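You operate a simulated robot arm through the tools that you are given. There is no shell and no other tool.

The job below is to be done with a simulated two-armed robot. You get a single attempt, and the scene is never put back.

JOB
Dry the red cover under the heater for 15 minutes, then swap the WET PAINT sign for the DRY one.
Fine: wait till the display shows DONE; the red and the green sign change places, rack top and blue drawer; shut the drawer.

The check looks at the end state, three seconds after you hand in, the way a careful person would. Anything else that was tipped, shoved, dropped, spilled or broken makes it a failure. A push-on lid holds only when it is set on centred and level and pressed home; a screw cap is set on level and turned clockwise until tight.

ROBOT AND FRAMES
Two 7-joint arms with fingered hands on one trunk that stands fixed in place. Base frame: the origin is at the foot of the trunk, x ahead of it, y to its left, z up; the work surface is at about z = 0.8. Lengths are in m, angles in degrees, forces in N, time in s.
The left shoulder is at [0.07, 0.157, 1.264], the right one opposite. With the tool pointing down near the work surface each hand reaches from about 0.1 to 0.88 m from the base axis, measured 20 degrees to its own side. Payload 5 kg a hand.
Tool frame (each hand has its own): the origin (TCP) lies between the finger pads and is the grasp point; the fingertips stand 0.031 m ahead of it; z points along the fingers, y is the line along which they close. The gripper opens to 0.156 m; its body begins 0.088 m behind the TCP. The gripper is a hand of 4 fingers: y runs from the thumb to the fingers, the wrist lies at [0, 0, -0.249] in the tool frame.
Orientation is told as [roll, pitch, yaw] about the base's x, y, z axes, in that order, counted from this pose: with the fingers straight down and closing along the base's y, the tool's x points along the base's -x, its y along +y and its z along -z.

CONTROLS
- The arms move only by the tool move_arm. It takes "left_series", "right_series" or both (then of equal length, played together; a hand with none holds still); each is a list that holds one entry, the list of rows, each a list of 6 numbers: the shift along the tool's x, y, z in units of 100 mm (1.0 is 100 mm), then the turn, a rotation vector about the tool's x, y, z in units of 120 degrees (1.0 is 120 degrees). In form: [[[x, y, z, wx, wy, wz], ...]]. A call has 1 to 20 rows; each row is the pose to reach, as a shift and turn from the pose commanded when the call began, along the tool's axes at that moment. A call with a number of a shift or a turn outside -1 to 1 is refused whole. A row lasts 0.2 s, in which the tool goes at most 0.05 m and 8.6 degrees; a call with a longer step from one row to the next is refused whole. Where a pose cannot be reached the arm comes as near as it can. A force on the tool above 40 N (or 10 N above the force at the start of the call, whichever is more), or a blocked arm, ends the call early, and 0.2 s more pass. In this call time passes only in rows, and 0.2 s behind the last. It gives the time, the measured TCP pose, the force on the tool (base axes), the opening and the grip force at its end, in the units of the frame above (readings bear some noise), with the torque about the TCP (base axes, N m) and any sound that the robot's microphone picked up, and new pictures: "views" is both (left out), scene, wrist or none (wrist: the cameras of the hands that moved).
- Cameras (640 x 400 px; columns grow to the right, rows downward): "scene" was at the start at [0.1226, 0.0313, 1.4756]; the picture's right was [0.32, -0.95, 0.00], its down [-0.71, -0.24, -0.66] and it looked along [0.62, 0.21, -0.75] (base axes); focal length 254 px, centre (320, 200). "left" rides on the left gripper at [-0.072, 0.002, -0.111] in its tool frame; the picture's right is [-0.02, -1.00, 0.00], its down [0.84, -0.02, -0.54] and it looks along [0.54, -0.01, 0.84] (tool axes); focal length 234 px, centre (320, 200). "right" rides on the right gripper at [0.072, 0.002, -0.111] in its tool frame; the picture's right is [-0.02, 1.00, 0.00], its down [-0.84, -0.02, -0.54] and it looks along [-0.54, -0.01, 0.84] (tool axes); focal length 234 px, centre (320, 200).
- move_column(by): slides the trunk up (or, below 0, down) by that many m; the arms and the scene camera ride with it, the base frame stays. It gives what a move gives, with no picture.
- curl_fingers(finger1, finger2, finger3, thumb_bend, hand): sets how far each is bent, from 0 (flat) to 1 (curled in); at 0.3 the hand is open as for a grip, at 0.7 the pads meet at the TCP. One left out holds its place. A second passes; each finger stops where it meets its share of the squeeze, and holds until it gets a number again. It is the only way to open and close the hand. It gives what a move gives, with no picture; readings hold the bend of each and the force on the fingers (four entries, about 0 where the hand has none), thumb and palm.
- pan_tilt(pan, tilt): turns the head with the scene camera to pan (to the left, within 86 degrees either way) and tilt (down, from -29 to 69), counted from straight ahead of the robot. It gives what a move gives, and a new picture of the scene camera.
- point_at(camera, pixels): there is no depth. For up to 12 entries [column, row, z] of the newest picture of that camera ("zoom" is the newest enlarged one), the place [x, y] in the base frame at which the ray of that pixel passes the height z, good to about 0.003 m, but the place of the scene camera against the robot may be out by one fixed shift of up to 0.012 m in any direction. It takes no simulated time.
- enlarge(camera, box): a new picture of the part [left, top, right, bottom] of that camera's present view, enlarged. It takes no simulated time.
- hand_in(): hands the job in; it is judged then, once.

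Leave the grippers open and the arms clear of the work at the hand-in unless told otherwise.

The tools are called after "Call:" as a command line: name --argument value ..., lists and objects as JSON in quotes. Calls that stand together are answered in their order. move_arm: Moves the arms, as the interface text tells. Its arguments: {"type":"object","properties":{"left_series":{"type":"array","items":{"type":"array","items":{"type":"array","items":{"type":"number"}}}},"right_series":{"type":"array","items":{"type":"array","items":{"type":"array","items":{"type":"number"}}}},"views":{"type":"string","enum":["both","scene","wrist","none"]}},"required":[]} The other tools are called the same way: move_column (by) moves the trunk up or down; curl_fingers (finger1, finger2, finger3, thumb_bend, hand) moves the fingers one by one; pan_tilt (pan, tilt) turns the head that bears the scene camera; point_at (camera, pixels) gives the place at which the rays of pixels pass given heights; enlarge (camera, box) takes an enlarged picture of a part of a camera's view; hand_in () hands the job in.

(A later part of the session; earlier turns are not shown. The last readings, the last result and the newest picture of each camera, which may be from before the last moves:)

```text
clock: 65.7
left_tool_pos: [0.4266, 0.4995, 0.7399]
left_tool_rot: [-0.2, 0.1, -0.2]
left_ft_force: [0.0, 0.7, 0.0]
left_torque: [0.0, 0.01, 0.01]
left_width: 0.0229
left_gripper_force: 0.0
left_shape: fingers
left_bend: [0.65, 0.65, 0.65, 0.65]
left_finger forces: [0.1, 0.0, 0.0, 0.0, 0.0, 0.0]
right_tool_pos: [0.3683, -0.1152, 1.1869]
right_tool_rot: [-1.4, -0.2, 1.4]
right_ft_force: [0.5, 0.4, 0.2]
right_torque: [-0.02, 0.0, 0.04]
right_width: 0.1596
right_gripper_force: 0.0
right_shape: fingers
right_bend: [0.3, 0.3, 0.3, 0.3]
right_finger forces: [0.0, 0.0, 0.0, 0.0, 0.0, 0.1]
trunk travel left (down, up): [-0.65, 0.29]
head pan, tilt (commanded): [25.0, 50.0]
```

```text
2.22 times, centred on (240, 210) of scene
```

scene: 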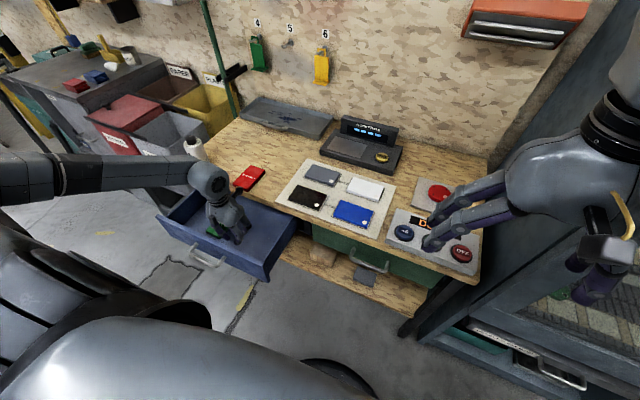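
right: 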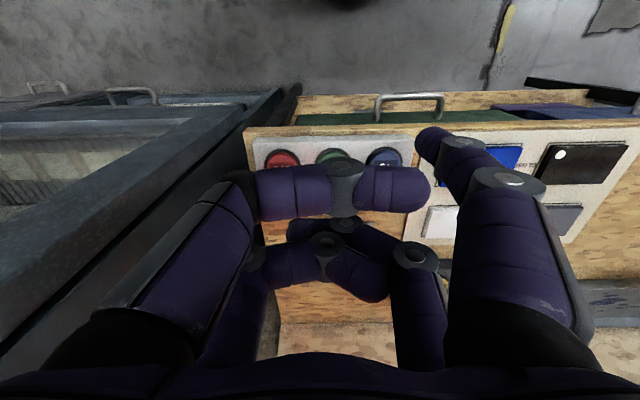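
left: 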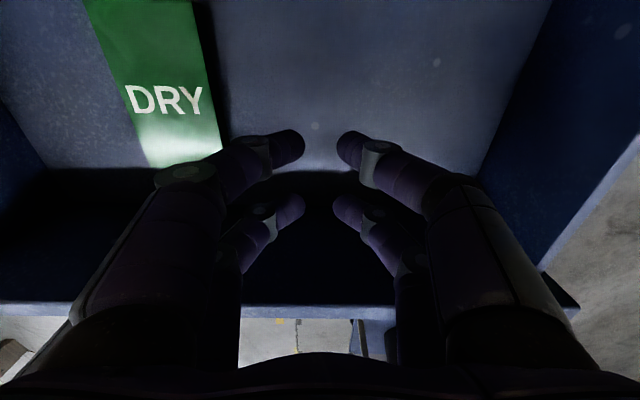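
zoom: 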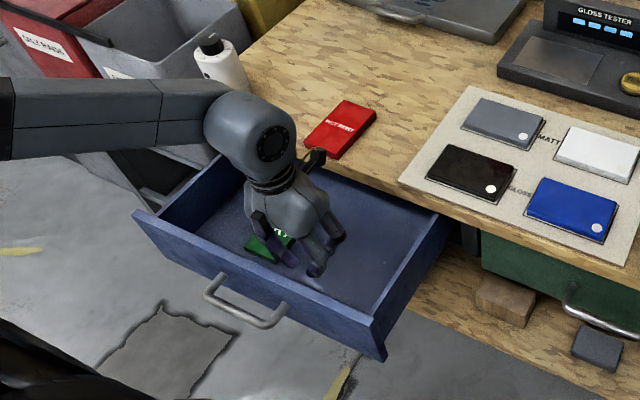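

The fingers are inside the drawer. I draw them toward me (tool +x) slowly by 0.08 m to take the front wall along.

Call:
move_arm --left_series '[[[0.1, 0, 0, 0, 0, 0], [0.2, 0, 0, 0, 0, 0], [0.3, 0, 0, 0, 0, 0], [0.4, 0, 0, 0, 0, 0], [0.5, 0, 0, 0, 0, 0], [0.6, 0, 0, 0, 0, 0], [0.7, 0, 0, 0, 0, 0], [0.8, 0, 0, 0, 0, 0]]]' --views "both"

Call:
enlarge --camera "scene" --box '[130, 120, 350, 300]'

```text
clock: 67.5
left_tool_pos: [0.3465, 0.4996, 0.7403]
left_tool_rot: [0.0, 0.1, -0.2]
left_ft_force: [0.0, -0.4, 0.0]
left_torque: [-0.03, -0.03, -0.02]
left_width: 0.023
left_gripper_force: 0.1
left_shape: fingers
left_bend: [0.65, 0.65, 0.65, 0.65]
left_finger forces: [0.1, 0.0, 0.0, 0.0, 0.1, 0.0]
right_tool_pos: [0.3673, -0.1162, 1.1874]
right_tool_rot: [-1.1, -0.2, 1.4]
right_ft_force: [-0.1, -0.2, -0.1]
right_torque: [-0.02, 0.02, 0.03]
right_width: 0.16
right_gripper_force: 0.1
right_shape: fingers
right_bend: [0.3, 0.3, 0.3, 0.3]
right_finger forces: [0.0, 0.1, 0.0, 0.1, 0.1, 0.0]
trunk travel left (down, up): [-0.65, 0.29]
head pan, tilt (commanded): [25.0, 50.0]
```

scene: 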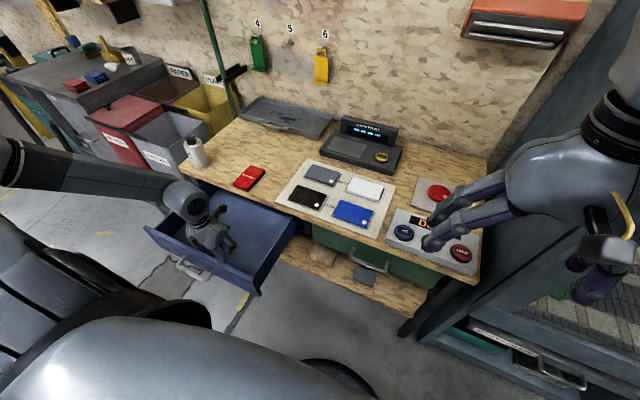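
left: 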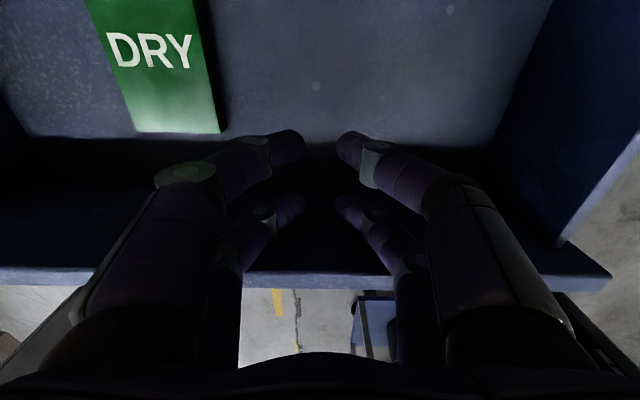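

```text
2.22 times, centred on (240, 210) of scene
```

zoom: 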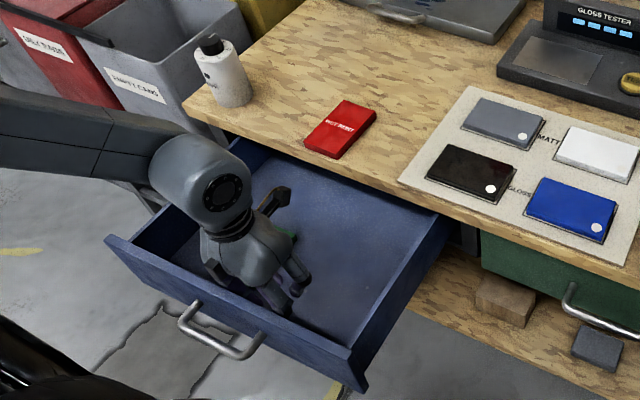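

The drawer came out further. I ease off the wall, lift the hand, and look again.

Call:
move_arm --left_series '[[[-0.1, 0, 0, 0, 0, 0], [-0.15, 0.2, -0.25, 0, 0, 0], [-0.2, 0.5, -0.6, 0, 0, 0], [-0.3, 0.8, -1.0, 0, 0, 0]]]' --views "none"

Call:
move_arm --left_series '[[[-0.2, 0.1, -0.4, 0, 0, 0], [-0.4, 0.2, -0.8, 0, 0, 0]]]' --views "both"

Call:
curl_fingers --hand "left" --finger1 0.4 --finger2 0.4 --finger3 0.4 --thumb_bend 0.4

Call:
enlarge --camera "left" --box '[160, 0, 480, 200]'

```text
refused: row 4 steps farther than a row can; nothing moved
```

```text
clock: 68.1
left_tool_pos: [0.3878, 0.5196, 0.8228]
left_tool_rot: [-0.1, 0.1, -0.2]
left_ft_force: [0.3, -0.1, 0.0]
left_torque: [0.03, -0.01, 0.01]
left_width: 0.023
left_gripper_force: 0.0
left_shape: fingers
left_bend: [0.65, 0.65, 0.65, 0.65]
left_finger forces: [0.0, 0.0, 0.0, 0.0, 0.0, 0.0]
right_tool_pos: [0.3658, -0.1159, 1.1867]
right_tool_rot: [-1.2, -0.2, 1.3]
right_ft_force: [1.0, -0.4, 0.4]
right_torque: [-0.03, 0.01, 0.0]
right_width: 0.1599
right_gripper_force: 0.0
right_shape: fingers
right_bend: [0.3, 0.3, 0.3, 0.3]
right_finger forces: [0.0, 0.0, 0.0, 0.0, 0.1, 0.0]
trunk travel left (down, up): [-0.65, 0.29]
head pan, tilt (commanded): [25.0, 50.0]
```

scene: 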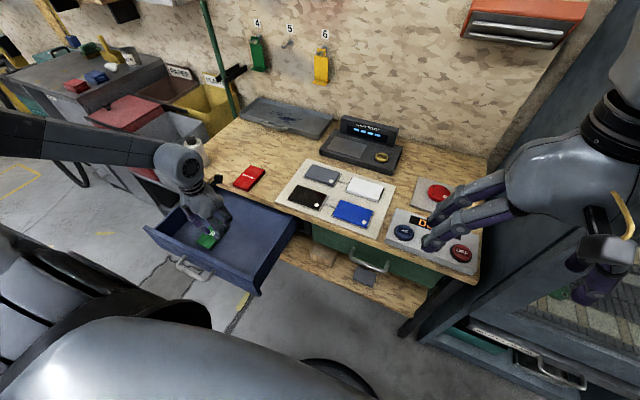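
left: 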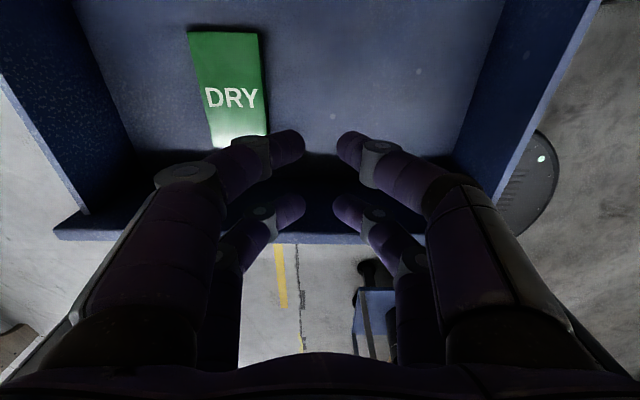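

```text
clock: 69.1
left_tool_pos: [0.3881, 0.5195, 0.8205]
left_tool_rot: [-0.1, 0.1, -0.2]
left_ft_force: [0.0, 1.1, -0.5]
left_torque: [-0.01, -0.01, 0.01]
left_width: 0.1204
left_gripper_force: 0.0
left_shape: fingers
left_bend: [0.4, 0.4, 0.4, 0.4]
left_finger forces: [0.0, 0.1, 0.0, 0.0, 0.0, 0.0]
right_tool_pos: [0.366, -0.1152, 1.189]
right_tool_rot: [-1.2, -0.1, 1.4]
right_ft_force: [-0.7, 0.4, -0.2]
right_torque: [0.03, 0.0, 0.01]
right_width: 0.16
right_gripper_force: 0.1
right_shape: fingers
right_bend: [0.3, 0.3, 0.3, 0.3]
right_finger forces: [0.0, 0.0, 0.0, 0.0, 0.0, 0.1]
trunk travel left (down, up): [-0.65, 0.29]
head pan, tilt (commanded): [25.0, 50.0]
```

```text
2.00 times, centred on (320, 100) of left
```

zoom: 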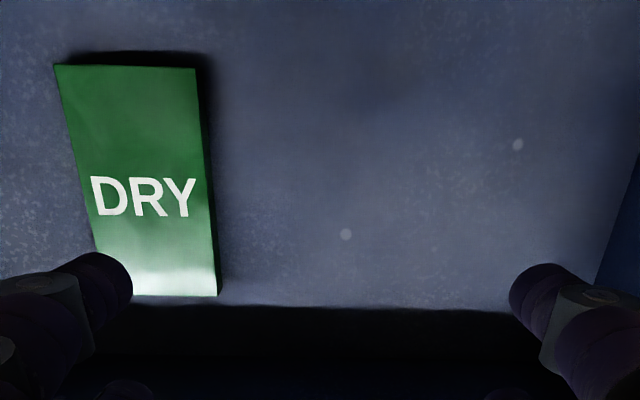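

The first of those two calls was refused (step too long) and the second ran; the hand is now at (0.388, 0.520, 0.82). I measure the sign again from this nearer view: zoom corners (55,65), (195,70), (217,296).

Call:
point_at --camera "zoom" --pixels '[[55, 65, 0.665], [195, 70, 0.665], [217, 296, 0.665], [104, 292, 0.665], [143, 196, 0.665]]'

Call:
point_at --camera "left" --pixels '[[215, 220, 0.78], [540, 2, 0.78], [600, 2, 0.78], [140, 150, 0.645], [300, 155, 0.645]]'

```text
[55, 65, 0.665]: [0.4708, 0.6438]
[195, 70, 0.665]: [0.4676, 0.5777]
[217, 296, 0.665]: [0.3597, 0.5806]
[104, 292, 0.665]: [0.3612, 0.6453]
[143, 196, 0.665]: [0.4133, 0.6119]
```

```text
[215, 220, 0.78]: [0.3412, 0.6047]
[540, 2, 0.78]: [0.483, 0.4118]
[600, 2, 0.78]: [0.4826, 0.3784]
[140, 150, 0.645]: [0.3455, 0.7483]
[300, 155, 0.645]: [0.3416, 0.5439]
```

The sign's centre is now (0.415, 0.612), long side along x. I move the hand above it, opening 0.12 m.

Call:
move_arm --left_series '[[[-0.1, 0.4, 0, 0, 0, 0], [-0.2, 0.8, 0, 0, 0, 0], [-0.27, 0.925, 0.1, 0, 0, 0], [-0.27, 0.925, 0.4, 0, 0, 0]]]' --views "both"

Call:
enlarge --camera "scene" --box '[130, 120, 350, 300]'

```text
clock: 70.1
left_tool_pos: [0.4147, 0.6137, 0.7789]
left_tool_rot: [-0.1, 0.1, -0.2]
left_ft_force: [-0.8, 0.2, -0.5]
left_torque: [-0.02, 0.01, 0.0]
left_width: 0.1207
left_gripper_force: 0.1
left_shape: fingers
left_bend: [0.4, 0.4, 0.4, 0.4]
left_finger forces: [0.1, 0.1, 0.0, 0.1, 0.0, 0.1]
right_tool_pos: [0.3674, -0.1141, 1.1866]
right_tool_rot: [-1.3, -0.1, 1.4]
right_ft_force: [-0.1, 0.0, 0.3]
right_torque: [-0.04, 0.04, 0.02]
right_width: 0.16
right_gripper_force: 0.2
right_shape: fingers
right_bend: [0.3, 0.3, 0.3, 0.3]
right_finger forces: [0.0, 0.1, 0.0, 0.0, 0.0, 0.1]
trunk travel left (down, up): [-0.65, 0.29]
head pan, tilt (commanded): [25.0, 50.0]
```

scene: 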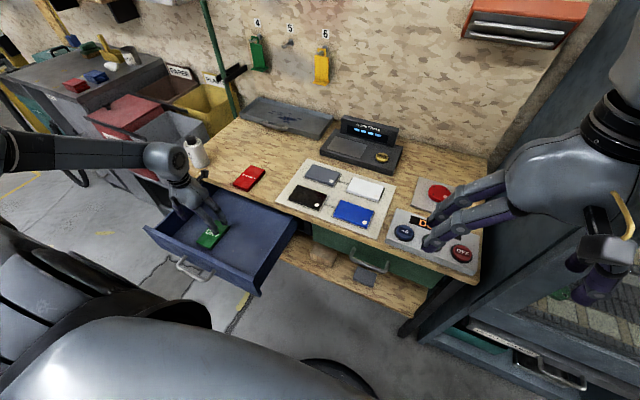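
left: 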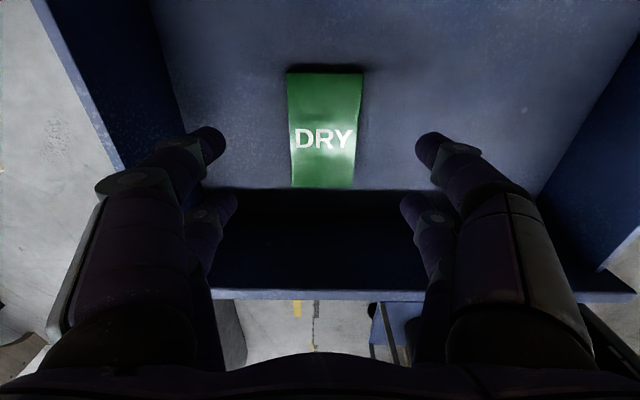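

```text
2.22 times, centred on (240, 210) of scene
```

zoom: 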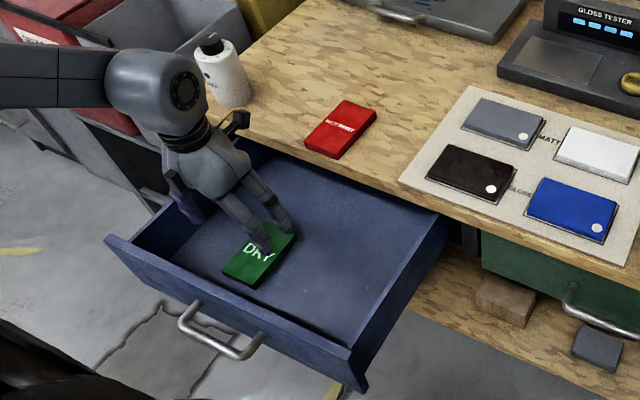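

The sign is centred between the fingers (cols 210…430, sign centre 325). I lower to z≈0.70 and then in small steps.

Call:
move_arm --left_series '[[[0, 0, 0.3, 0, 0, 0], [0, 0, 0.6, 0, 0, 0], [0, 0, 0.8, 0, 0, 0]]]' --views "both"

Call:
enlarge --camera "scene" --box '[150, 130, 310, 290]'

```text
clock: 70.9
left_tool_pos: [0.4157, 0.6142, 0.7001]
left_tool_rot: [-0.1, 0.1, -0.2]
left_ft_force: [-0.7, -0.9, -0.3]
left_torque: [0.01, 0.01, -0.01]
left_width: 0.1205
left_gripper_force: 0.0
left_shape: fingers
left_bend: [0.4, 0.4, 0.4, 0.4]
left_finger forces: [0.0, 0.0, 0.1, 0.0, 0.1, 0.1]
right_tool_pos: [0.3667, -0.1169, 1.1882]
right_tool_rot: [-1.2, -0.3, 1.4]
right_ft_force: [0.3, -0.6, 1.0]
right_torque: [0.01, 0.02, 0.02]
right_width: 0.1601
right_gripper_force: 0.1
right_shape: fingers
right_bend: [0.3, 0.3, 0.3, 0.3]
right_finger forces: [0.1, 0.0, 0.0, 0.0, 0.0, 0.0]
trunk travel left (down, up): [-0.65, 0.29]
head pan, tilt (commanded): [25.0, 50.0]
```

scene: 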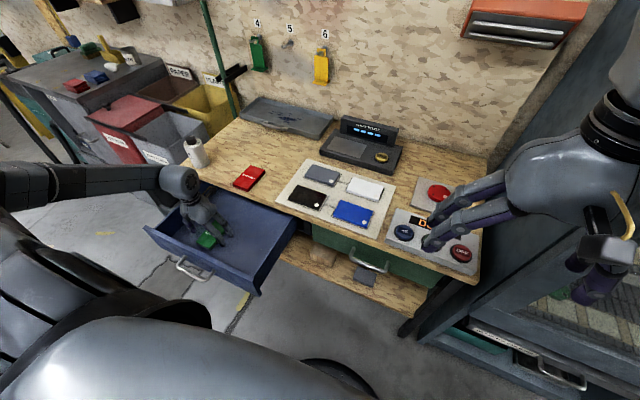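
left: 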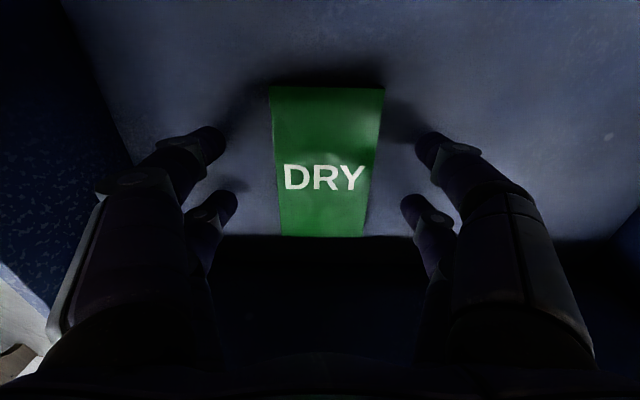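

```text
2.50 times, centred on (230, 210) of scene
```

zoom: 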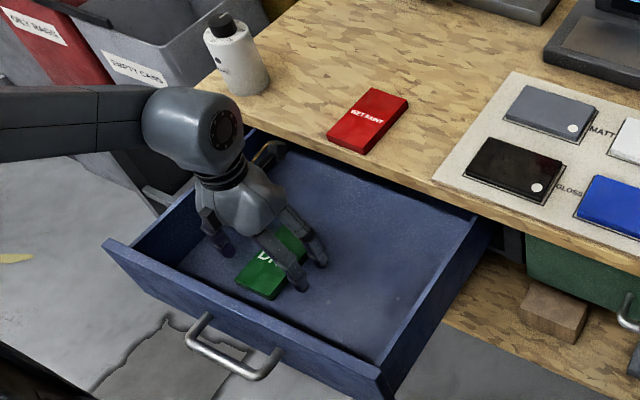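

Well aligned. I go down another 0.014 m in small steps and watch for floor contact.

Call:
move_arm --left_series '[[[0, 0, 0.05, 0, 0, 0], [0, 0, 0.1, 0, 0, 0], [0, 0, 0.14, 0, 0, 0]]]' --views "wrist"

```text
clock: 71.7
left_tool_pos: [0.4154, 0.6125, 0.6914]
left_tool_rot: [0.1, -0.2, -0.1]
left_ft_force: [-1.2, -0.1, 28.4]
left_torque: [-0.32, 0.5, -0.04]
left_width: 0.1211
left_gripper_force: 13.6
left_shape: fingers
left_bend: [0.4, 0.4, 0.39, 0.4]
left_finger forces: [1.6, 10.1, 13.1, 0.0, 3.3, 0.0]
right_tool_pos: [0.3656, -0.1181, 1.1889]
right_tool_rot: [-1.1, -0.3, 1.4]
right_ft_force: [0.1, 0.1, 0.1]
right_torque: [0.02, 0.02, 0.04]
right_width: 0.1602
right_gripper_force: 0.0
right_shape: fingers
right_bend: [0.3, 0.3, 0.3, 0.3]
right_finger forces: [0.0, 0.0, 0.0, 0.1, 0.1, 0.0]
trunk travel left (down, up): [-0.65, 0.29]
head pan, tilt (commanded): [25.0, 50.0]
```

left: 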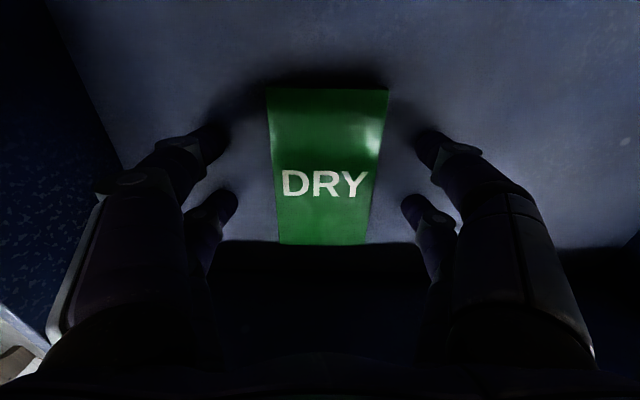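

Floor contact at z≈0.692 (28 N). I raise the command by 0.009 m so the tips hang just over the floor, then close.

Call:
move_arm --left_series '[[[0, 0, -0.05, 0, 0, 0], [0, 0, -0.08, 0, 0, 0]]]' --views "none"

```text
clock: 72.3
left_tool_pos: [0.4132, 0.6117, 0.6921]
left_tool_rot: [-0.2, 0.1, -0.2]
left_ft_force: [-0.3, 0.1, -0.2]
left_torque: [0.0, -0.03, 0.0]
left_width: 0.1213
left_gripper_force: 0.2
left_shape: fingers
left_bend: [0.4, 0.4, 0.4, 0.4]
left_finger forces: [0.1, 0.0, 0.0, 0.1, 0.0, 0.1]
right_tool_pos: [0.3672, -0.1165, 1.1867]
right_tool_rot: [-1.3, -0.1, 1.5]
right_ft_force: [0.3, 0.9, 0.3]
right_torque: [0.02, 0.02, 0.02]
right_width: 0.1601
right_gripper_force: 0.0
right_shape: fingers
right_bend: [0.3, 0.3, 0.3, 0.3]
right_finger forces: [0.0, 0.0, 0.0, 0.1, 0.1, 0.1]
trunk travel left (down, up): [-0.65, 0.29]
head pan, tilt (commanded): [25.0, 50.0]
```

Free again at z=0.692. I close partly to 0.5 (0.08 m, the sign is 0.065 wide) – the tips rise a little as they close – then go down again a few mm.

Call:
curl_fingers --hand "left" --finger1 0.5 --finger2 0.5 --finger3 0.5 --thumb_bend 0.5

Call:
move_arm --left_series '[[[0, 0, 0.02, 0, 0, 0], [0, 0, 0.04, 0, 0, 0]]]' --views "wrist"

```text
clock: 73.3
left_tool_pos: [0.4157, 0.6119, 0.6939]
left_tool_rot: [-0.1, 0.1, -0.3]
left_ft_force: [-0.9, 0.3, 0.0]
left_torque: [0.08, 0.02, 0.04]
left_width: 0.0816
left_gripper_force: 0.4
left_shape: fingers
left_bend: [0.5, 0.5, 0.5, 0.5]
left_finger forces: [0.7, 0.5, 0.0, 0.0, 0.0, 0.0]
right_tool_pos: [0.3669, -0.1151, 1.1867]
right_tool_rot: [-1.2, -0.2, 1.4]
right_ft_force: [0.1, -0.7, 0.2]
right_torque: [-0.03, 0.03, -0.04]
right_width: 0.16
right_gripper_force: 0.1
right_shape: fingers
right_bend: [0.3, 0.3, 0.3, 0.3]
right_finger forces: [0.0, 0.1, 0.0, 0.0, 0.0, 0.0]
trunk travel left (down, up): [-0.65, 0.29]
head pan, tilt (commanded): [25.0, 50.0]
```

```text
clock: 73.9
left_tool_pos: [0.4155, 0.6119, 0.6927]
left_tool_rot: [0.0, -0.1, -0.1]
left_ft_force: [-1.0, 0.6, 22.4]
left_torque: [0.05, 0.32, 0.03]
left_width: 0.0819
left_gripper_force: 11.4
left_shape: fingers
left_bend: [0.5, 0.5, 0.5, 0.5]
left_finger forces: [3.4, 7.6, 9.7, 0.1, 1.4, 0.0]
right_tool_pos: [0.3661, -0.1176, 1.1872]
right_tool_rot: [-1.0, -0.2, 1.4]
right_ft_force: [0.4, -0.4, 0.0]
right_torque: [0.01, -0.02, 0.01]
right_width: 0.1599
right_gripper_force: 0.1
right_shape: fingers
right_bend: [0.3, 0.3, 0.3, 0.3]
right_finger forces: [0.0, 0.0, 0.1, 0.1, 0.0, 0.1]
trunk travel left (down, up): [-0.65, 0.29]
head pan, tilt (commanded): [25.0, 50.0]
```

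left: 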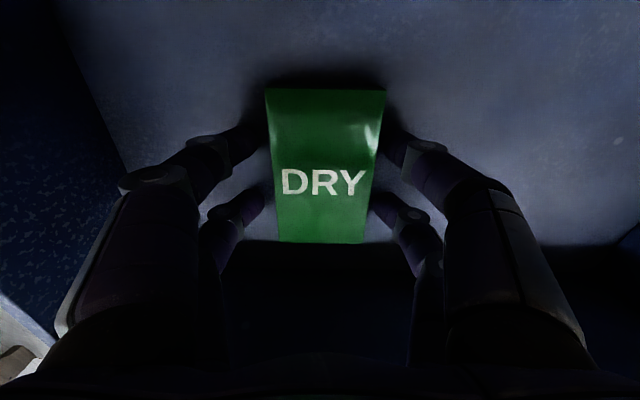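

Still floor contact at 0.6925. I raise 0.007 m and close on the sign.

Call:
move_arm --left_series '[[[0, 0, -0.04, 0, 0, 0], [0, 0, -0.07, 0, 0, 0]]]' --views "none"

Call:
curl_fingers --hand "left" --finger1 0.65 --finger2 0.65 --finger3 0.65 --thumb_bend 0.65

Call:
enlarge --camera "left" --box '[160, 60, 480, 260]'

```text
clock: 74.5
left_tool_pos: [0.4143, 0.6112, 0.6951]
left_tool_rot: [-0.2, 0.2, -0.2]
left_ft_force: [0.3, 0.9, 0.1]
left_torque: [0.01, -0.01, -0.01]
left_width: 0.0812
left_gripper_force: 0.0
left_shape: fingers
left_bend: [0.5, 0.5, 0.5, 0.5]
left_finger forces: [0.0, 0.1, 0.1, 0.0, 0.1, 0.0]
right_tool_pos: [0.3675, -0.1149, 1.1873]
right_tool_rot: [-1.1, -0.2, 1.3]
right_ft_force: [-0.1, 0.0, -0.3]
right_torque: [-0.02, 0.0, 0.01]
right_width: 0.1601
right_gripper_force: 0.1
right_shape: fingers
right_bend: [0.3, 0.3, 0.3, 0.3]
right_finger forces: [0.1, 0.0, 0.0, 0.1, 0.0, 0.0]
trunk travel left (down, up): [-0.65, 0.29]
head pan, tilt (commanded): [25.0, 50.0]
```

```text
clock: 75.5
left_tool_pos: [0.4156, 0.6136, 0.6966]
left_tool_rot: [-0.1, 0.1, -0.3]
left_ft_force: [0.7, -0.1, 0.0]
left_torque: [-0.03, 0.0, 0.0]
left_width: 0.0638
left_gripper_force: 18.1
left_shape: fingers
left_bend: [0.52, 0.53, 0.56, 0.6]
left_finger forces: [9.1, 9.1, 6.8, 0.0, 11.3, 0.0]
right_tool_pos: [0.3669, -0.1165, 1.188]
right_tool_rot: [-1.1, -0.2, 1.4]
right_ft_force: [-0.3, 0.4, -0.1]
right_torque: [0.0, 0.01, 0.01]
right_width: 0.16
right_gripper_force: 0.1
right_shape: fingers
right_bend: [0.3, 0.3, 0.3, 0.3]
right_finger forces: [0.0, 0.0, 0.0, 0.1, 0.0, 0.0]
trunk travel left (down, up): [-0.65, 0.29]
head pan, tilt (commanded): [25.0, 50.0]
```

```text
2.00 times, centred on (320, 160) of left
```

zoom: 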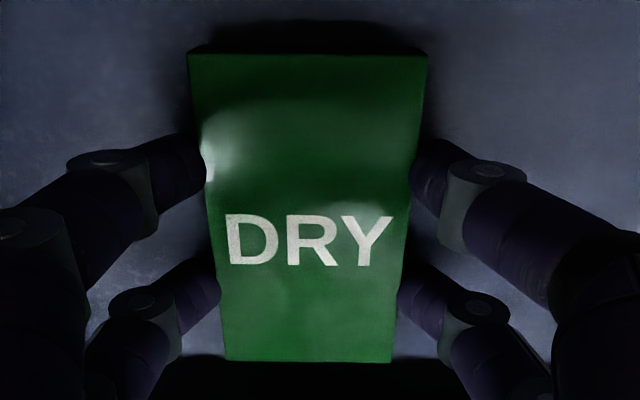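

The sign is held, but its target spot is still taken by the red sign. The drawer has room beside the green one (interior y≈0.345…0.745), so I let the green sign be for now and bring the red sign in first. I open to 0.45 and lift straight up.

Call:
curl_fingers --hand "left" --finger1 0.45 --finger2 0.45 --finger3 0.45 --thumb_bend 0.45

Call:
move_arm --left_series '[[[0, 0, -0.2, 0, 0, 0], [0, 0, -0.5, 0, 0, 0], [0, 0, -0.8, 0, 0, 0], [0, 0, -1.0, 0, 0, 0]]]' --views "none"

Call:
move_arm --left_series '[[[0, 0, -0.4, 0, 0, 0], [-0.1, -0.1, -0.8, 0, 0, 0], [-0.4, -0.2, -1.0, 0, 0, 0], [-0.7, -0.3, -1.0, 0, 0, 0], [-1.0, -0.5, -1.0, 0, 0, 0]]]' --views "both"

```text
clock: 76.5
left_tool_pos: [0.4156, 0.6127, 0.6971]
left_tool_rot: [-0.2, 0.1, -0.2]
left_ft_force: [0.4, 0.2, 0.0]
left_torque: [-0.02, -0.01, -0.02]
left_width: 0.1001
left_gripper_force: 0.0
left_shape: fingers
left_bend: [0.45, 0.45, 0.45, 0.45]
left_finger forces: [0.1, 0.0, 0.1, 0.0, 0.1, 0.1]
right_tool_pos: [0.3676, -0.1156, 1.1877]
right_tool_rot: [-1.2, -0.2, 1.3]
right_ft_force: [0.8, 0.2, -0.5]
right_torque: [0.01, -0.01, 0.0]
right_width: 0.1599
right_gripper_force: 0.1
right_shape: fingers
right_bend: [0.3, 0.3, 0.3, 0.3]
right_finger forces: [0.0, 0.0, 0.0, 0.0, 0.0, 0.0]
trunk travel left (down, up): [-0.65, 0.29]
head pan, tilt (commanded): [25.0, 50.0]
```

```text
clock: 77.5
left_tool_pos: [0.4144, 0.6116, 0.7978]
left_tool_rot: [-0.1, 0.1, -0.1]
left_ft_force: [-0.2, 0.5, -0.2]
left_torque: [0.0, -0.03, 0.0]
left_width: 0.1005
left_gripper_force: 0.1
left_shape: fingers
left_bend: [0.45, 0.45, 0.45, 0.45]
left_finger forces: [0.0, 0.0, 0.0, 0.0, 0.0, 0.1]
right_tool_pos: [0.3683, -0.1155, 1.1881]
right_tool_rot: [-1.2, -0.3, 1.4]
right_ft_force: [0.5, -0.2, 1.0]
right_torque: [-0.01, -0.03, -0.01]
right_width: 0.1601
right_gripper_force: 0.2
right_shape: fingers
right_bend: [0.3, 0.3, 0.3, 0.3]
right_finger forces: [0.1, 0.1, 0.0, 0.0, 0.0, 0.0]
trunk travel left (down, up): [-0.65, 0.29]
head pan, tilt (commanded): [25.0, 50.0]
```

```text
clock: 78.7
left_tool_pos: [0.5182, 0.5643, 0.8964]
left_tool_rot: [-0.1, 0.0, -0.1]
left_ft_force: [0.1, 1.2, -0.9]
left_torque: [0.0, 0.01, -0.01]
left_width: 0.1004
left_gripper_force: 0.1
left_shape: fingers
left_bend: [0.45, 0.45, 0.45, 0.45]
left_finger forces: [0.1, 0.1, 0.0, 0.1, 0.0, 0.0]
right_tool_pos: [0.3688, -0.1151, 1.1878]
right_tool_rot: [-1.2, -0.2, 1.4]
right_ft_force: [0.2, 0.2, -0.4]
right_torque: [-0.04, 0.0, 0.0]
right_width: 0.1599
right_gripper_force: 0.1
right_shape: fingers
right_bend: [0.3, 0.3, 0.3, 0.3]
right_finger forces: [0.1, 0.1, 0.0, 0.0, 0.1, 0.1]
trunk travel left (down, up): [-0.65, 0.29]
head pan, tilt (commanded): [25.0, 50.0]
```

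scene: 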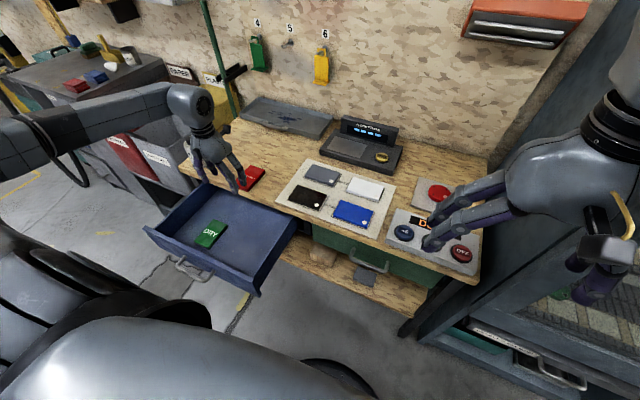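
left: 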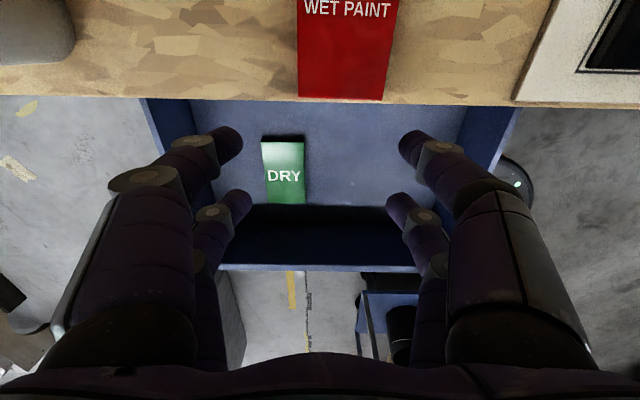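

Now the red sign: its near edge in the wrist view runs (299,97)–(385,100). I measure it and move above it.

Call:
point_at --camera "left" --pixels '[[299, 96, 0.82], [385, 100, 0.82], [299, 2, 0.82], [399, 2, 0.82]]'

Call:
move_arm --left_series '[[[-0.3, -0.05, 0, 0, 0, 0], [-0.6, -0.1, 0, 0, 0, 0], [-0.85, -0.15, 0, 0, 0, 0]]]' --views "both"

Call:
enlarge --camera "scene" --box '[150, 100, 350, 280]'

```text
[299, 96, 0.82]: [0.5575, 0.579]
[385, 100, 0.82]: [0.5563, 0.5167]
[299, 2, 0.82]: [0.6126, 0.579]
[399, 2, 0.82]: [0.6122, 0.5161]
```

```text
clock: 79.5
left_tool_pos: [0.6008, 0.5459, 0.8962]
left_tool_rot: [0.0, 0.0, -0.2]
left_ft_force: [0.2, -0.3, 0.3]
left_torque: [0.01, -0.01, 0.02]
left_width: 0.1006
left_gripper_force: 0.1
left_shape: fingers
left_bend: [0.45, 0.45, 0.45, 0.45]
left_finger forces: [0.0, 0.0, 0.1, 0.0, 0.1, 0.0]
right_tool_pos: [0.3674, -0.1157, 1.1881]
right_tool_rot: [-1.1, -0.1, 1.5]
right_ft_force: [0.8, 0.7, 0.3]
right_torque: [0.01, 0.01, -0.01]
right_width: 0.1599
right_gripper_force: 0.0
right_shape: fingers
right_bend: [0.3, 0.3, 0.3, 0.3]
right_finger forces: [0.1, 0.1, 0.0, 0.0, 0.0, 0.1]
trunk travel left (down, up): [-0.65, 0.29]
head pan, tilt (commanded): [25.0, 50.0]
```

scene: 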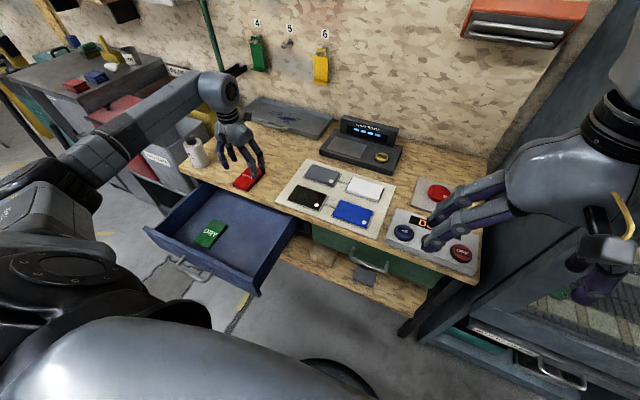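
left: 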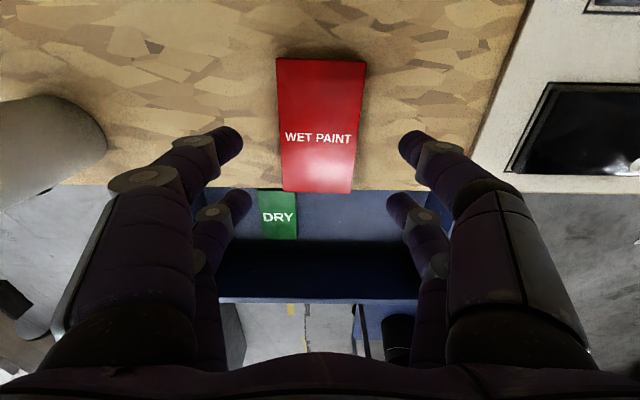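

```text
2.22 times, centred on (250, 190) of scene
```

zoom: 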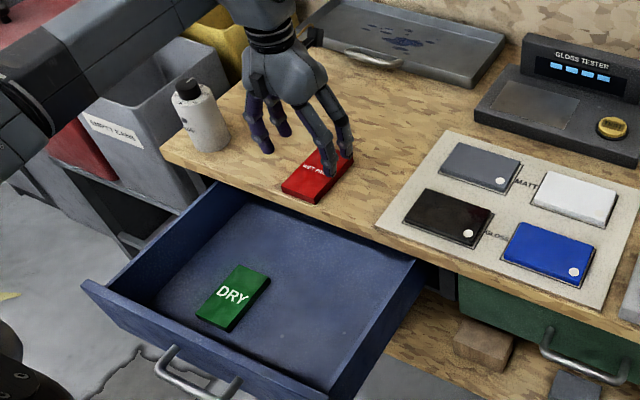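

Red sign corners in the wrist view: (276,58), (367,63), (350,193), (282,191).

Call:
point_at --camera "left" --pixels '[[276, 58, 0.82], [367, 63, 0.82], [350, 192, 0.82], [282, 190, 0.82], [318, 138, 0.82], [276, 58, 0.815], [282, 190, 0.815], [350, 190, 0.8]]'

Call:
enlarge --camera "left" --box '[200, 20, 440, 220]'

```text
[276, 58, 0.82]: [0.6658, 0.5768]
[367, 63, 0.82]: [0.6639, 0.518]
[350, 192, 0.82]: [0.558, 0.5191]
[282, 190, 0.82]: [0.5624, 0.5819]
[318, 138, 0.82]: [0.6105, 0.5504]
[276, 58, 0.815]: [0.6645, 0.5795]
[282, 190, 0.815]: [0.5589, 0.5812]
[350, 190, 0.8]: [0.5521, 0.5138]
```

```text
2.00 times, centred on (320, 120) of left
```

zoom: 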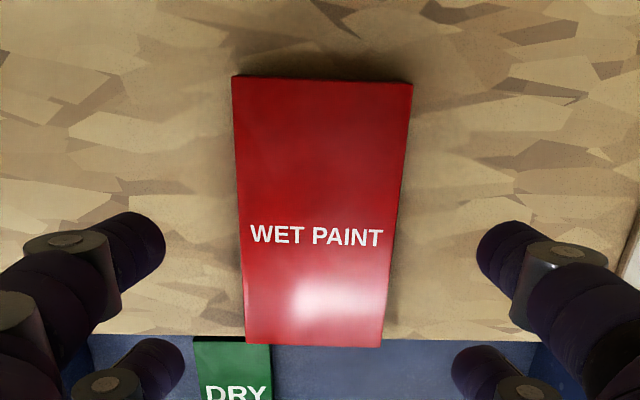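

Red sign: x 0.558–0.665, y 0.518–0.580, centre (0.611, 0.549), square to the bench. I centre over it and lower to z≈0.856.

Call:
move_arm --left_series '[[[-0.06, 0.02, 0.1, 0, 0, 0], [-0.1, 0.03, 0.25, 0, 0, 0], [-0.1, 0.03, 0.4, 0, 0, 0]]]' --views "both"

Call:
enlarge --camera "left" --box '[160, 20, 480, 220]'

```text
clock: 80.3
left_tool_pos: [0.6105, 0.5486, 0.8562]
left_tool_rot: [-0.1, 0.1, -0.1]
left_ft_force: [-0.3, 0.2, -0.1]
left_torque: [-0.01, 0.01, 0.01]
left_width: 0.1009
left_gripper_force: 0.0
left_shape: fingers
left_bend: [0.45, 0.45, 0.45, 0.45]
left_finger forces: [0.0, 0.0, 0.1, 0.1, 0.0, 0.1]
right_tool_pos: [0.3669, -0.1159, 1.1883]
right_tool_rot: [-1.2, -0.2, 1.3]
right_ft_force: [-0.4, 0.1, 1.3]
right_torque: [0.01, 0.01, -0.01]
right_width: 0.1599
right_gripper_force: 0.1
right_shape: fingers
right_bend: [0.3, 0.3, 0.3, 0.3]
right_finger forces: [0.0, 0.0, 0.0, 0.0, 0.0, 0.1]
trunk travel left (down, up): [-0.65, 0.29]
head pan, tilt (commanded): [25.0, 50.0]
```

scene: 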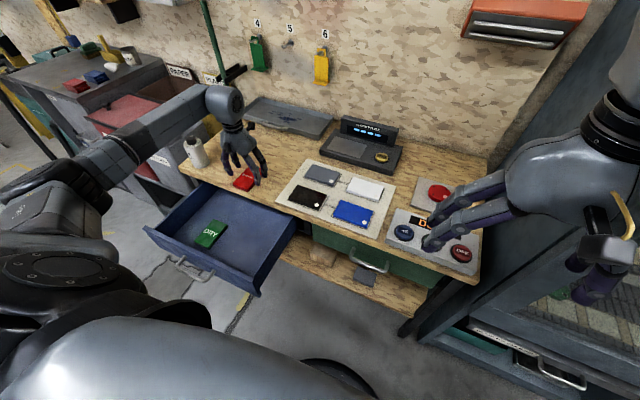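
left: 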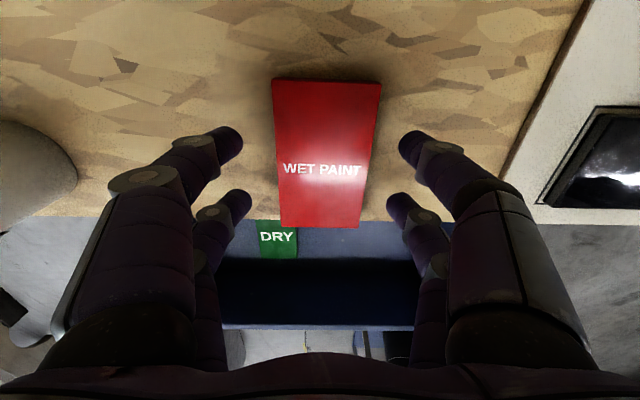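

```text
2.00 times, centred on (320, 120) of left
```

zoom: 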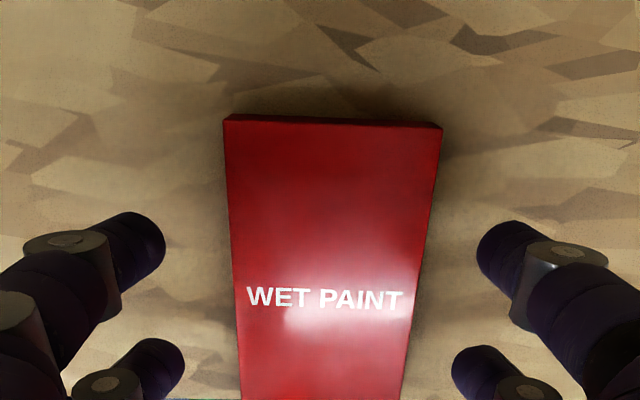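

Centred. I pre-close to 0.5 and lower in 2–3 mm steps.

Call:
curl_fingers --hand "left" --finger1 0.5 --finger2 0.5 --finger3 0.5 --thumb_bend 0.5

Call:
move_arm --left_series '[[[0, 0, 0.03, 0, 0, 0], [0, 0, 0.05, 0, 0, 0]]]' --views "none"

```text
clock: 81.3
left_tool_pos: [0.61, 0.5501, 0.8565]
left_tool_rot: [-0.1, 0.0, -0.2]
left_ft_force: [0.1, 0.7, 1.1]
left_torque: [0.01, 0.0, 0.02]
left_width: 0.0815
left_gripper_force: 0.0
left_shape: fingers
left_bend: [0.5, 0.5, 0.5, 0.5]
left_finger forces: [0.0, 0.1, 0.0, 0.1, 0.0, 0.1]
right_tool_pos: [0.3675, -0.1156, 1.1882]
right_tool_rot: [-1.2, -0.1, 1.4]
right_ft_force: [-0.7, 0.4, -1.4]
right_torque: [0.01, 0.02, -0.02]
right_width: 0.1596
right_gripper_force: 0.1
right_shape: fingers
right_bend: [0.3, 0.3, 0.3, 0.3]
right_finger forces: [0.0, 0.0, 0.0, 0.0, 0.1, 0.1]
trunk travel left (down, up): [-0.65, 0.29]
head pan, tilt (commanded): [25.0, 50.0]
```

```text
clock: 81.9
left_tool_pos: [0.6104, 0.5501, 0.8518]
left_tool_rot: [0.0, 0.2, -0.2]
left_ft_force: [-0.1, 0.2, -0.4]
left_torque: [-0.03, 0.0, 0.0]
left_width: 0.0817
left_gripper_force: 0.1
left_shape: fingers
left_bend: [0.5, 0.5, 0.5, 0.5]
left_finger forces: [0.0, 0.0, 0.0, 0.1, 0.0, 0.0]
right_tool_pos: [0.3664, -0.1154, 1.1877]
right_tool_rot: [-1.2, -0.2, 1.4]
right_ft_force: [0.2, -0.4, -0.6]
right_torque: [0.02, 0.01, -0.01]
right_width: 0.1599
right_gripper_force: 0.1
right_shape: fingers
right_bend: [0.3, 0.3, 0.3, 0.3]
right_finger forces: [0.0, 0.1, 0.0, 0.0, 0.0, 0.0]
trunk travel left (down, up): [-0.65, 0.29]
head pan, tilt (commanded): [25.0, 50.0]
```

No touch at 0.852. Two more small steps.

Call:
move_arm --left_series '[[[0, 0, 0.02, 0, 0, 0], [0, 0, 0.035, 0, 0, 0]]]' --views "none"

```text
clock: 82.5
left_tool_pos: [0.6098, 0.5494, 0.8479]
left_tool_rot: [-0.1, 0.1, -0.2]
left_ft_force: [-0.3, 0.3, 0.2]
left_torque: [0.0, 0.03, -0.01]
left_width: 0.0816
left_gripper_force: 0.0
left_shape: fingers
left_bend: [0.5, 0.5, 0.5, 0.5]
left_finger forces: [0.1, 0.0, 0.0, 0.0, 0.0, 0.0]
right_tool_pos: [0.3667, -0.1153, 1.1871]
right_tool_rot: [-1.1, -0.2, 1.4]
right_ft_force: [0.5, 0.9, 0.6]
right_torque: [0.02, -0.03, 0.01]
right_width: 0.1596
right_gripper_force: 0.1
right_shape: fingers
right_bend: [0.3, 0.3, 0.3, 0.3]
right_finger forces: [0.1, 0.0, 0.0, 0.0, 0.1, 0.0]
trunk travel left (down, up): [-0.65, 0.29]
head pan, tilt (commanded): [25.0, 50.0]
```

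Still no touch at 0.848. Another 4 mm.

Call:
move_arm --left_series '[[[0, 0, 0.02, 0, 0, 0], [0, 0, 0.04, 0, 0, 0]]]' --views "wrist"

```text
clock: 83.1
left_tool_pos: [0.6108, 0.5507, 0.8442]
left_tool_rot: [-0.1, 0.2, -0.2]
left_ft_force: [-0.8, 0.2, 0.0]
left_torque: [0.0, 0.01, 0.01]
left_width: 0.0815
left_gripper_force: 0.0
left_shape: fingers
left_bend: [0.5, 0.5, 0.5, 0.5]
left_finger forces: [0.0, 0.1, 0.1, 0.0, 0.0, 0.0]
right_tool_pos: [0.3676, -0.1158, 1.1879]
right_tool_rot: [-1.2, -0.2, 1.4]
right_ft_force: [1.0, 0.3, -0.1]
right_torque: [0.0, -0.02, 0.01]
right_width: 0.1602
right_gripper_force: 0.1
right_shape: fingers
right_bend: [0.3, 0.3, 0.3, 0.3]
right_finger forces: [0.0, 0.0, 0.1, 0.1, 0.0, 0.0]
trunk travel left (down, up): [-0.65, 0.29]
head pan, tilt (commanded): [25.0, 50.0]
```

left: 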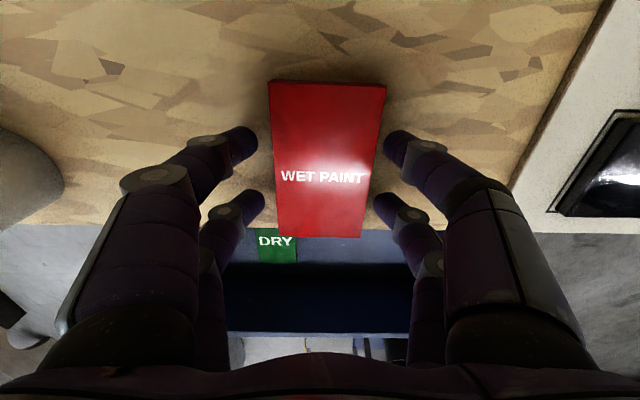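

Similar relative height as with the green sign now. I take 3 mm more.

Call:
move_arm --left_series '[[[0, 0, 0.015, 0, 0, 0], [0, 0, 0.03, 0, 0, 0]]]' --views "none"

```text
clock: 83.7
left_tool_pos: [0.6095, 0.5494, 0.8424]
left_tool_rot: [-0.2, 0.0, -0.2]
left_ft_force: [-0.1, 0.4, -1.1]
left_torque: [0.01, -0.01, -0.04]
left_width: 0.0817
left_gripper_force: 0.0
left_shape: fingers
left_bend: [0.5, 0.5, 0.5, 0.5]
left_finger forces: [0.0, 0.0, 0.0, 0.0, 0.0, 0.0]
right_tool_pos: [0.3671, -0.1161, 1.1886]
right_tool_rot: [-1.3, -0.2, 1.4]
right_ft_force: [0.3, -0.6, 0.2]
right_torque: [0.03, -0.02, 0.0]
right_width: 0.1601
right_gripper_force: 0.0
right_shape: fingers
right_bend: [0.3, 0.3, 0.3, 0.3]
right_finger forces: [0.0, 0.0, 0.0, 0.0, 0.1, 0.0]
trunk travel left (down, up): [-0.65, 0.29]
head pan, tilt (commanded): [25.0, 50.0]
```

No touch yet; 3 mm more.

Call:
move_arm --left_series '[[[0, 0, 0.015, 0, 0, 0], [0, 0, 0.03, 0, 0, 0]]]' --views "none"

```text
clock: 84.3
left_tool_pos: [0.6102, 0.5498, 0.8386]
left_tool_rot: [-0.1, -0.1, -0.2]
left_ft_force: [0.7, -0.3, 3.9]
left_torque: [0.22, -0.02, 0.0]
left_width: 0.0815
left_gripper_force: 2.3
left_shape: fingers
left_bend: [0.5, 0.5, 0.5, 0.5]
left_finger forces: [1.8, 2.0, 0.1, 0.0, 0.0, 0.0]
right_tool_pos: [0.3659, -0.1155, 1.1872]
right_tool_rot: [-1.2, -0.2, 1.4]
right_ft_force: [-0.5, 0.3, 0.6]
right_torque: [-0.01, -0.02, -0.02]
right_width: 0.1601
right_gripper_force: 0.0
right_shape: fingers
right_bend: [0.3, 0.3, 0.3, 0.3]
right_finger forces: [0.0, 0.0, 0.0, 0.1, 0.0, 0.0]
trunk travel left (down, up): [-0.65, 0.29]
head pan, tilt (commanded): [25.0, 50.0]
```

First touch with the bench at z≈0.8386 (4 N). I raise 3.5 mm and close on the red sign.

Call:
move_arm --left_series '[[[0, 0, -0.02, 0, 0, 0], [0, 0, -0.035, 0, 0, 0]]]' --views "none"

Call:
curl_fingers --hand "left" --finger1 0.65 --finger2 0.65 --finger3 0.65 --thumb_bend 0.65

Call:
enlarge --camera "left" --box '[160, 60, 480, 260]'

```text
clock: 84.9
left_tool_pos: [0.6091, 0.5499, 0.8426]
left_tool_rot: [-0.1, 0.0, -0.2]
left_ft_force: [0.1, 0.2, 0.1]
left_torque: [-0.06, -0.02, 0.04]
left_width: 0.0814
left_gripper_force: 0.1
left_shape: fingers
left_bend: [0.5, 0.5, 0.5, 0.5]
left_finger forces: [0.1, 0.0, 0.0, 0.0, 0.0, 0.0]
right_tool_pos: [0.3675, -0.1162, 1.1877]
right_tool_rot: [-1.2, -0.2, 1.5]
right_ft_force: [0.0, 0.7, 0.4]
right_torque: [0.0, 0.01, -0.03]
right_width: 0.1602
right_gripper_force: 0.2
right_shape: fingers
right_bend: [0.3, 0.3, 0.3, 0.3]
right_finger forces: [0.0, 0.0, 0.0, 0.1, 0.1, 0.1]
trunk travel left (down, up): [-0.65, 0.29]
head pan, tilt (commanded): [25.0, 50.0]
```

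```text
clock: 85.9
left_tool_pos: [0.6105, 0.5502, 0.8414]
left_tool_rot: [0.0, 0.2, -0.1]
left_ft_force: [0.0, 0.2, 1.6]
left_torque: [0.0, -0.02, -0.02]
left_width: 0.0636
left_gripper_force: 18.0
left_shape: fingers
left_bend: [0.52, 0.53, 0.56, 0.6]
left_finger forces: [9.1, 9.1, 6.7, 0.0, 11.7, 0.0]
right_tool_pos: [0.3677, -0.1149, 1.1888]
right_tool_rot: [-1.2, -0.3, 1.5]
right_ft_force: [1.0, 0.1, -0.4]
right_torque: [0.0, -0.02, 0.0]
right_width: 0.1598
right_gripper_force: 0.0
right_shape: fingers
right_bend: [0.3, 0.3, 0.3, 0.3]
right_finger forces: [0.0, 0.0, 0.0, 0.1, 0.1, 0.0]
trunk travel left (down, up): [-0.65, 0.29]
head pan, tilt (commanded): [25.0, 50.0]
```

```text
2.00 times, centred on (320, 160) of left
```

zoom: 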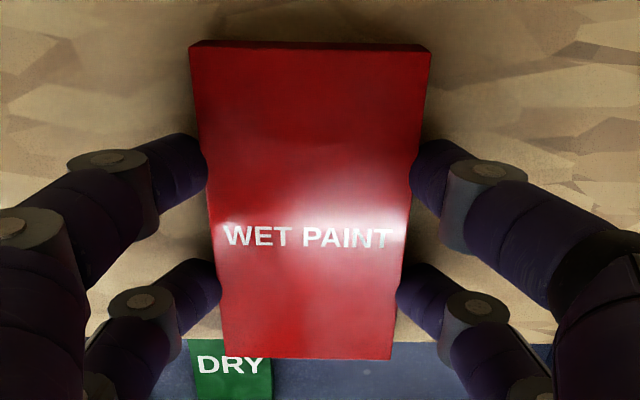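

Held firmly with the same readings as before. I lift 0.04 m, slowly at first, and check.

Call:
move_arm --left_series '[[[0, 0, -0.08, 0, 0, 0], [0, 0, -0.2, 0, 0, 0], [0, 0, -0.4, 0, 0, 0]]]' --views "both"

Call:
enlarge --camera "scene" --box '[150, 80, 350, 260]'

```text
clock: 86.7
left_tool_pos: [0.6089, 0.5515, 0.8829]
left_tool_rot: [-0.1, 0.0, -0.1]
left_ft_force: [-0.9, 0.9, -0.7]
left_torque: [0.01, 0.01, -0.03]
left_width: 0.0636
left_gripper_force: 18.6
left_shape: fingers
left_bend: [0.52, 0.53, 0.56, 0.6]
left_finger forces: [9.0, 9.1, 6.6, 0.0, 11.6, 0.0]
right_tool_pos: [0.3659, -0.1155, 1.189]
right_tool_rot: [-1.3, -0.1, 1.5]
right_ft_force: [-0.3, -0.2, 0.2]
right_torque: [-0.01, 0.01, -0.01]
right_width: 0.1602
right_gripper_force: 0.2
right_shape: fingers
right_bend: [0.3, 0.3, 0.3, 0.3]
right_finger forces: [0.0, 0.1, 0.0, 0.0, 0.1, 0.1]
trunk travel left (down, up): [-0.65, 0.29]
head pan, tilt (commanded): [25.0, 50.0]
```

scene: 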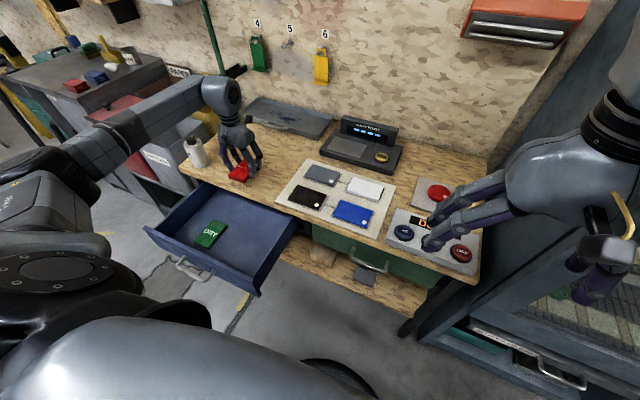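
left: 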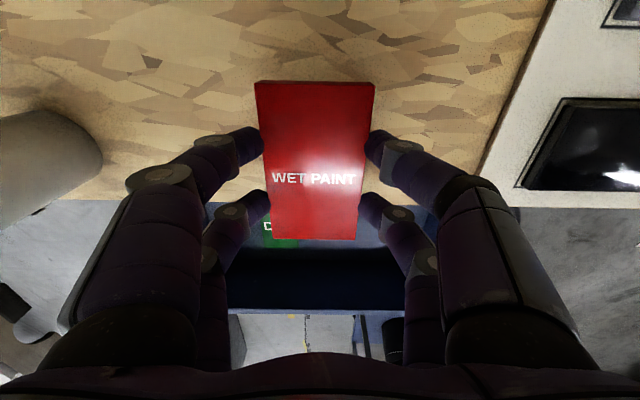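

```text
2.22 times, centred on (250, 170) of scene
```

zoom: 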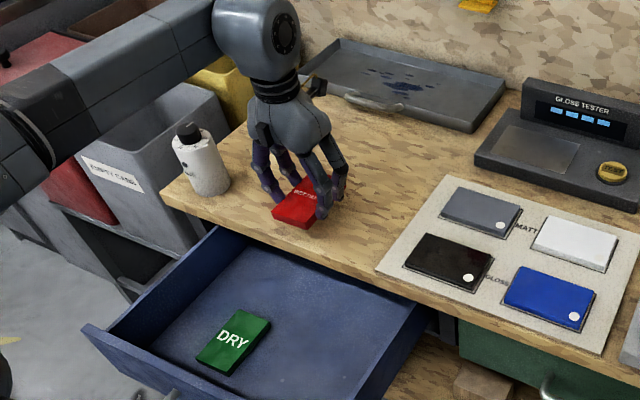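

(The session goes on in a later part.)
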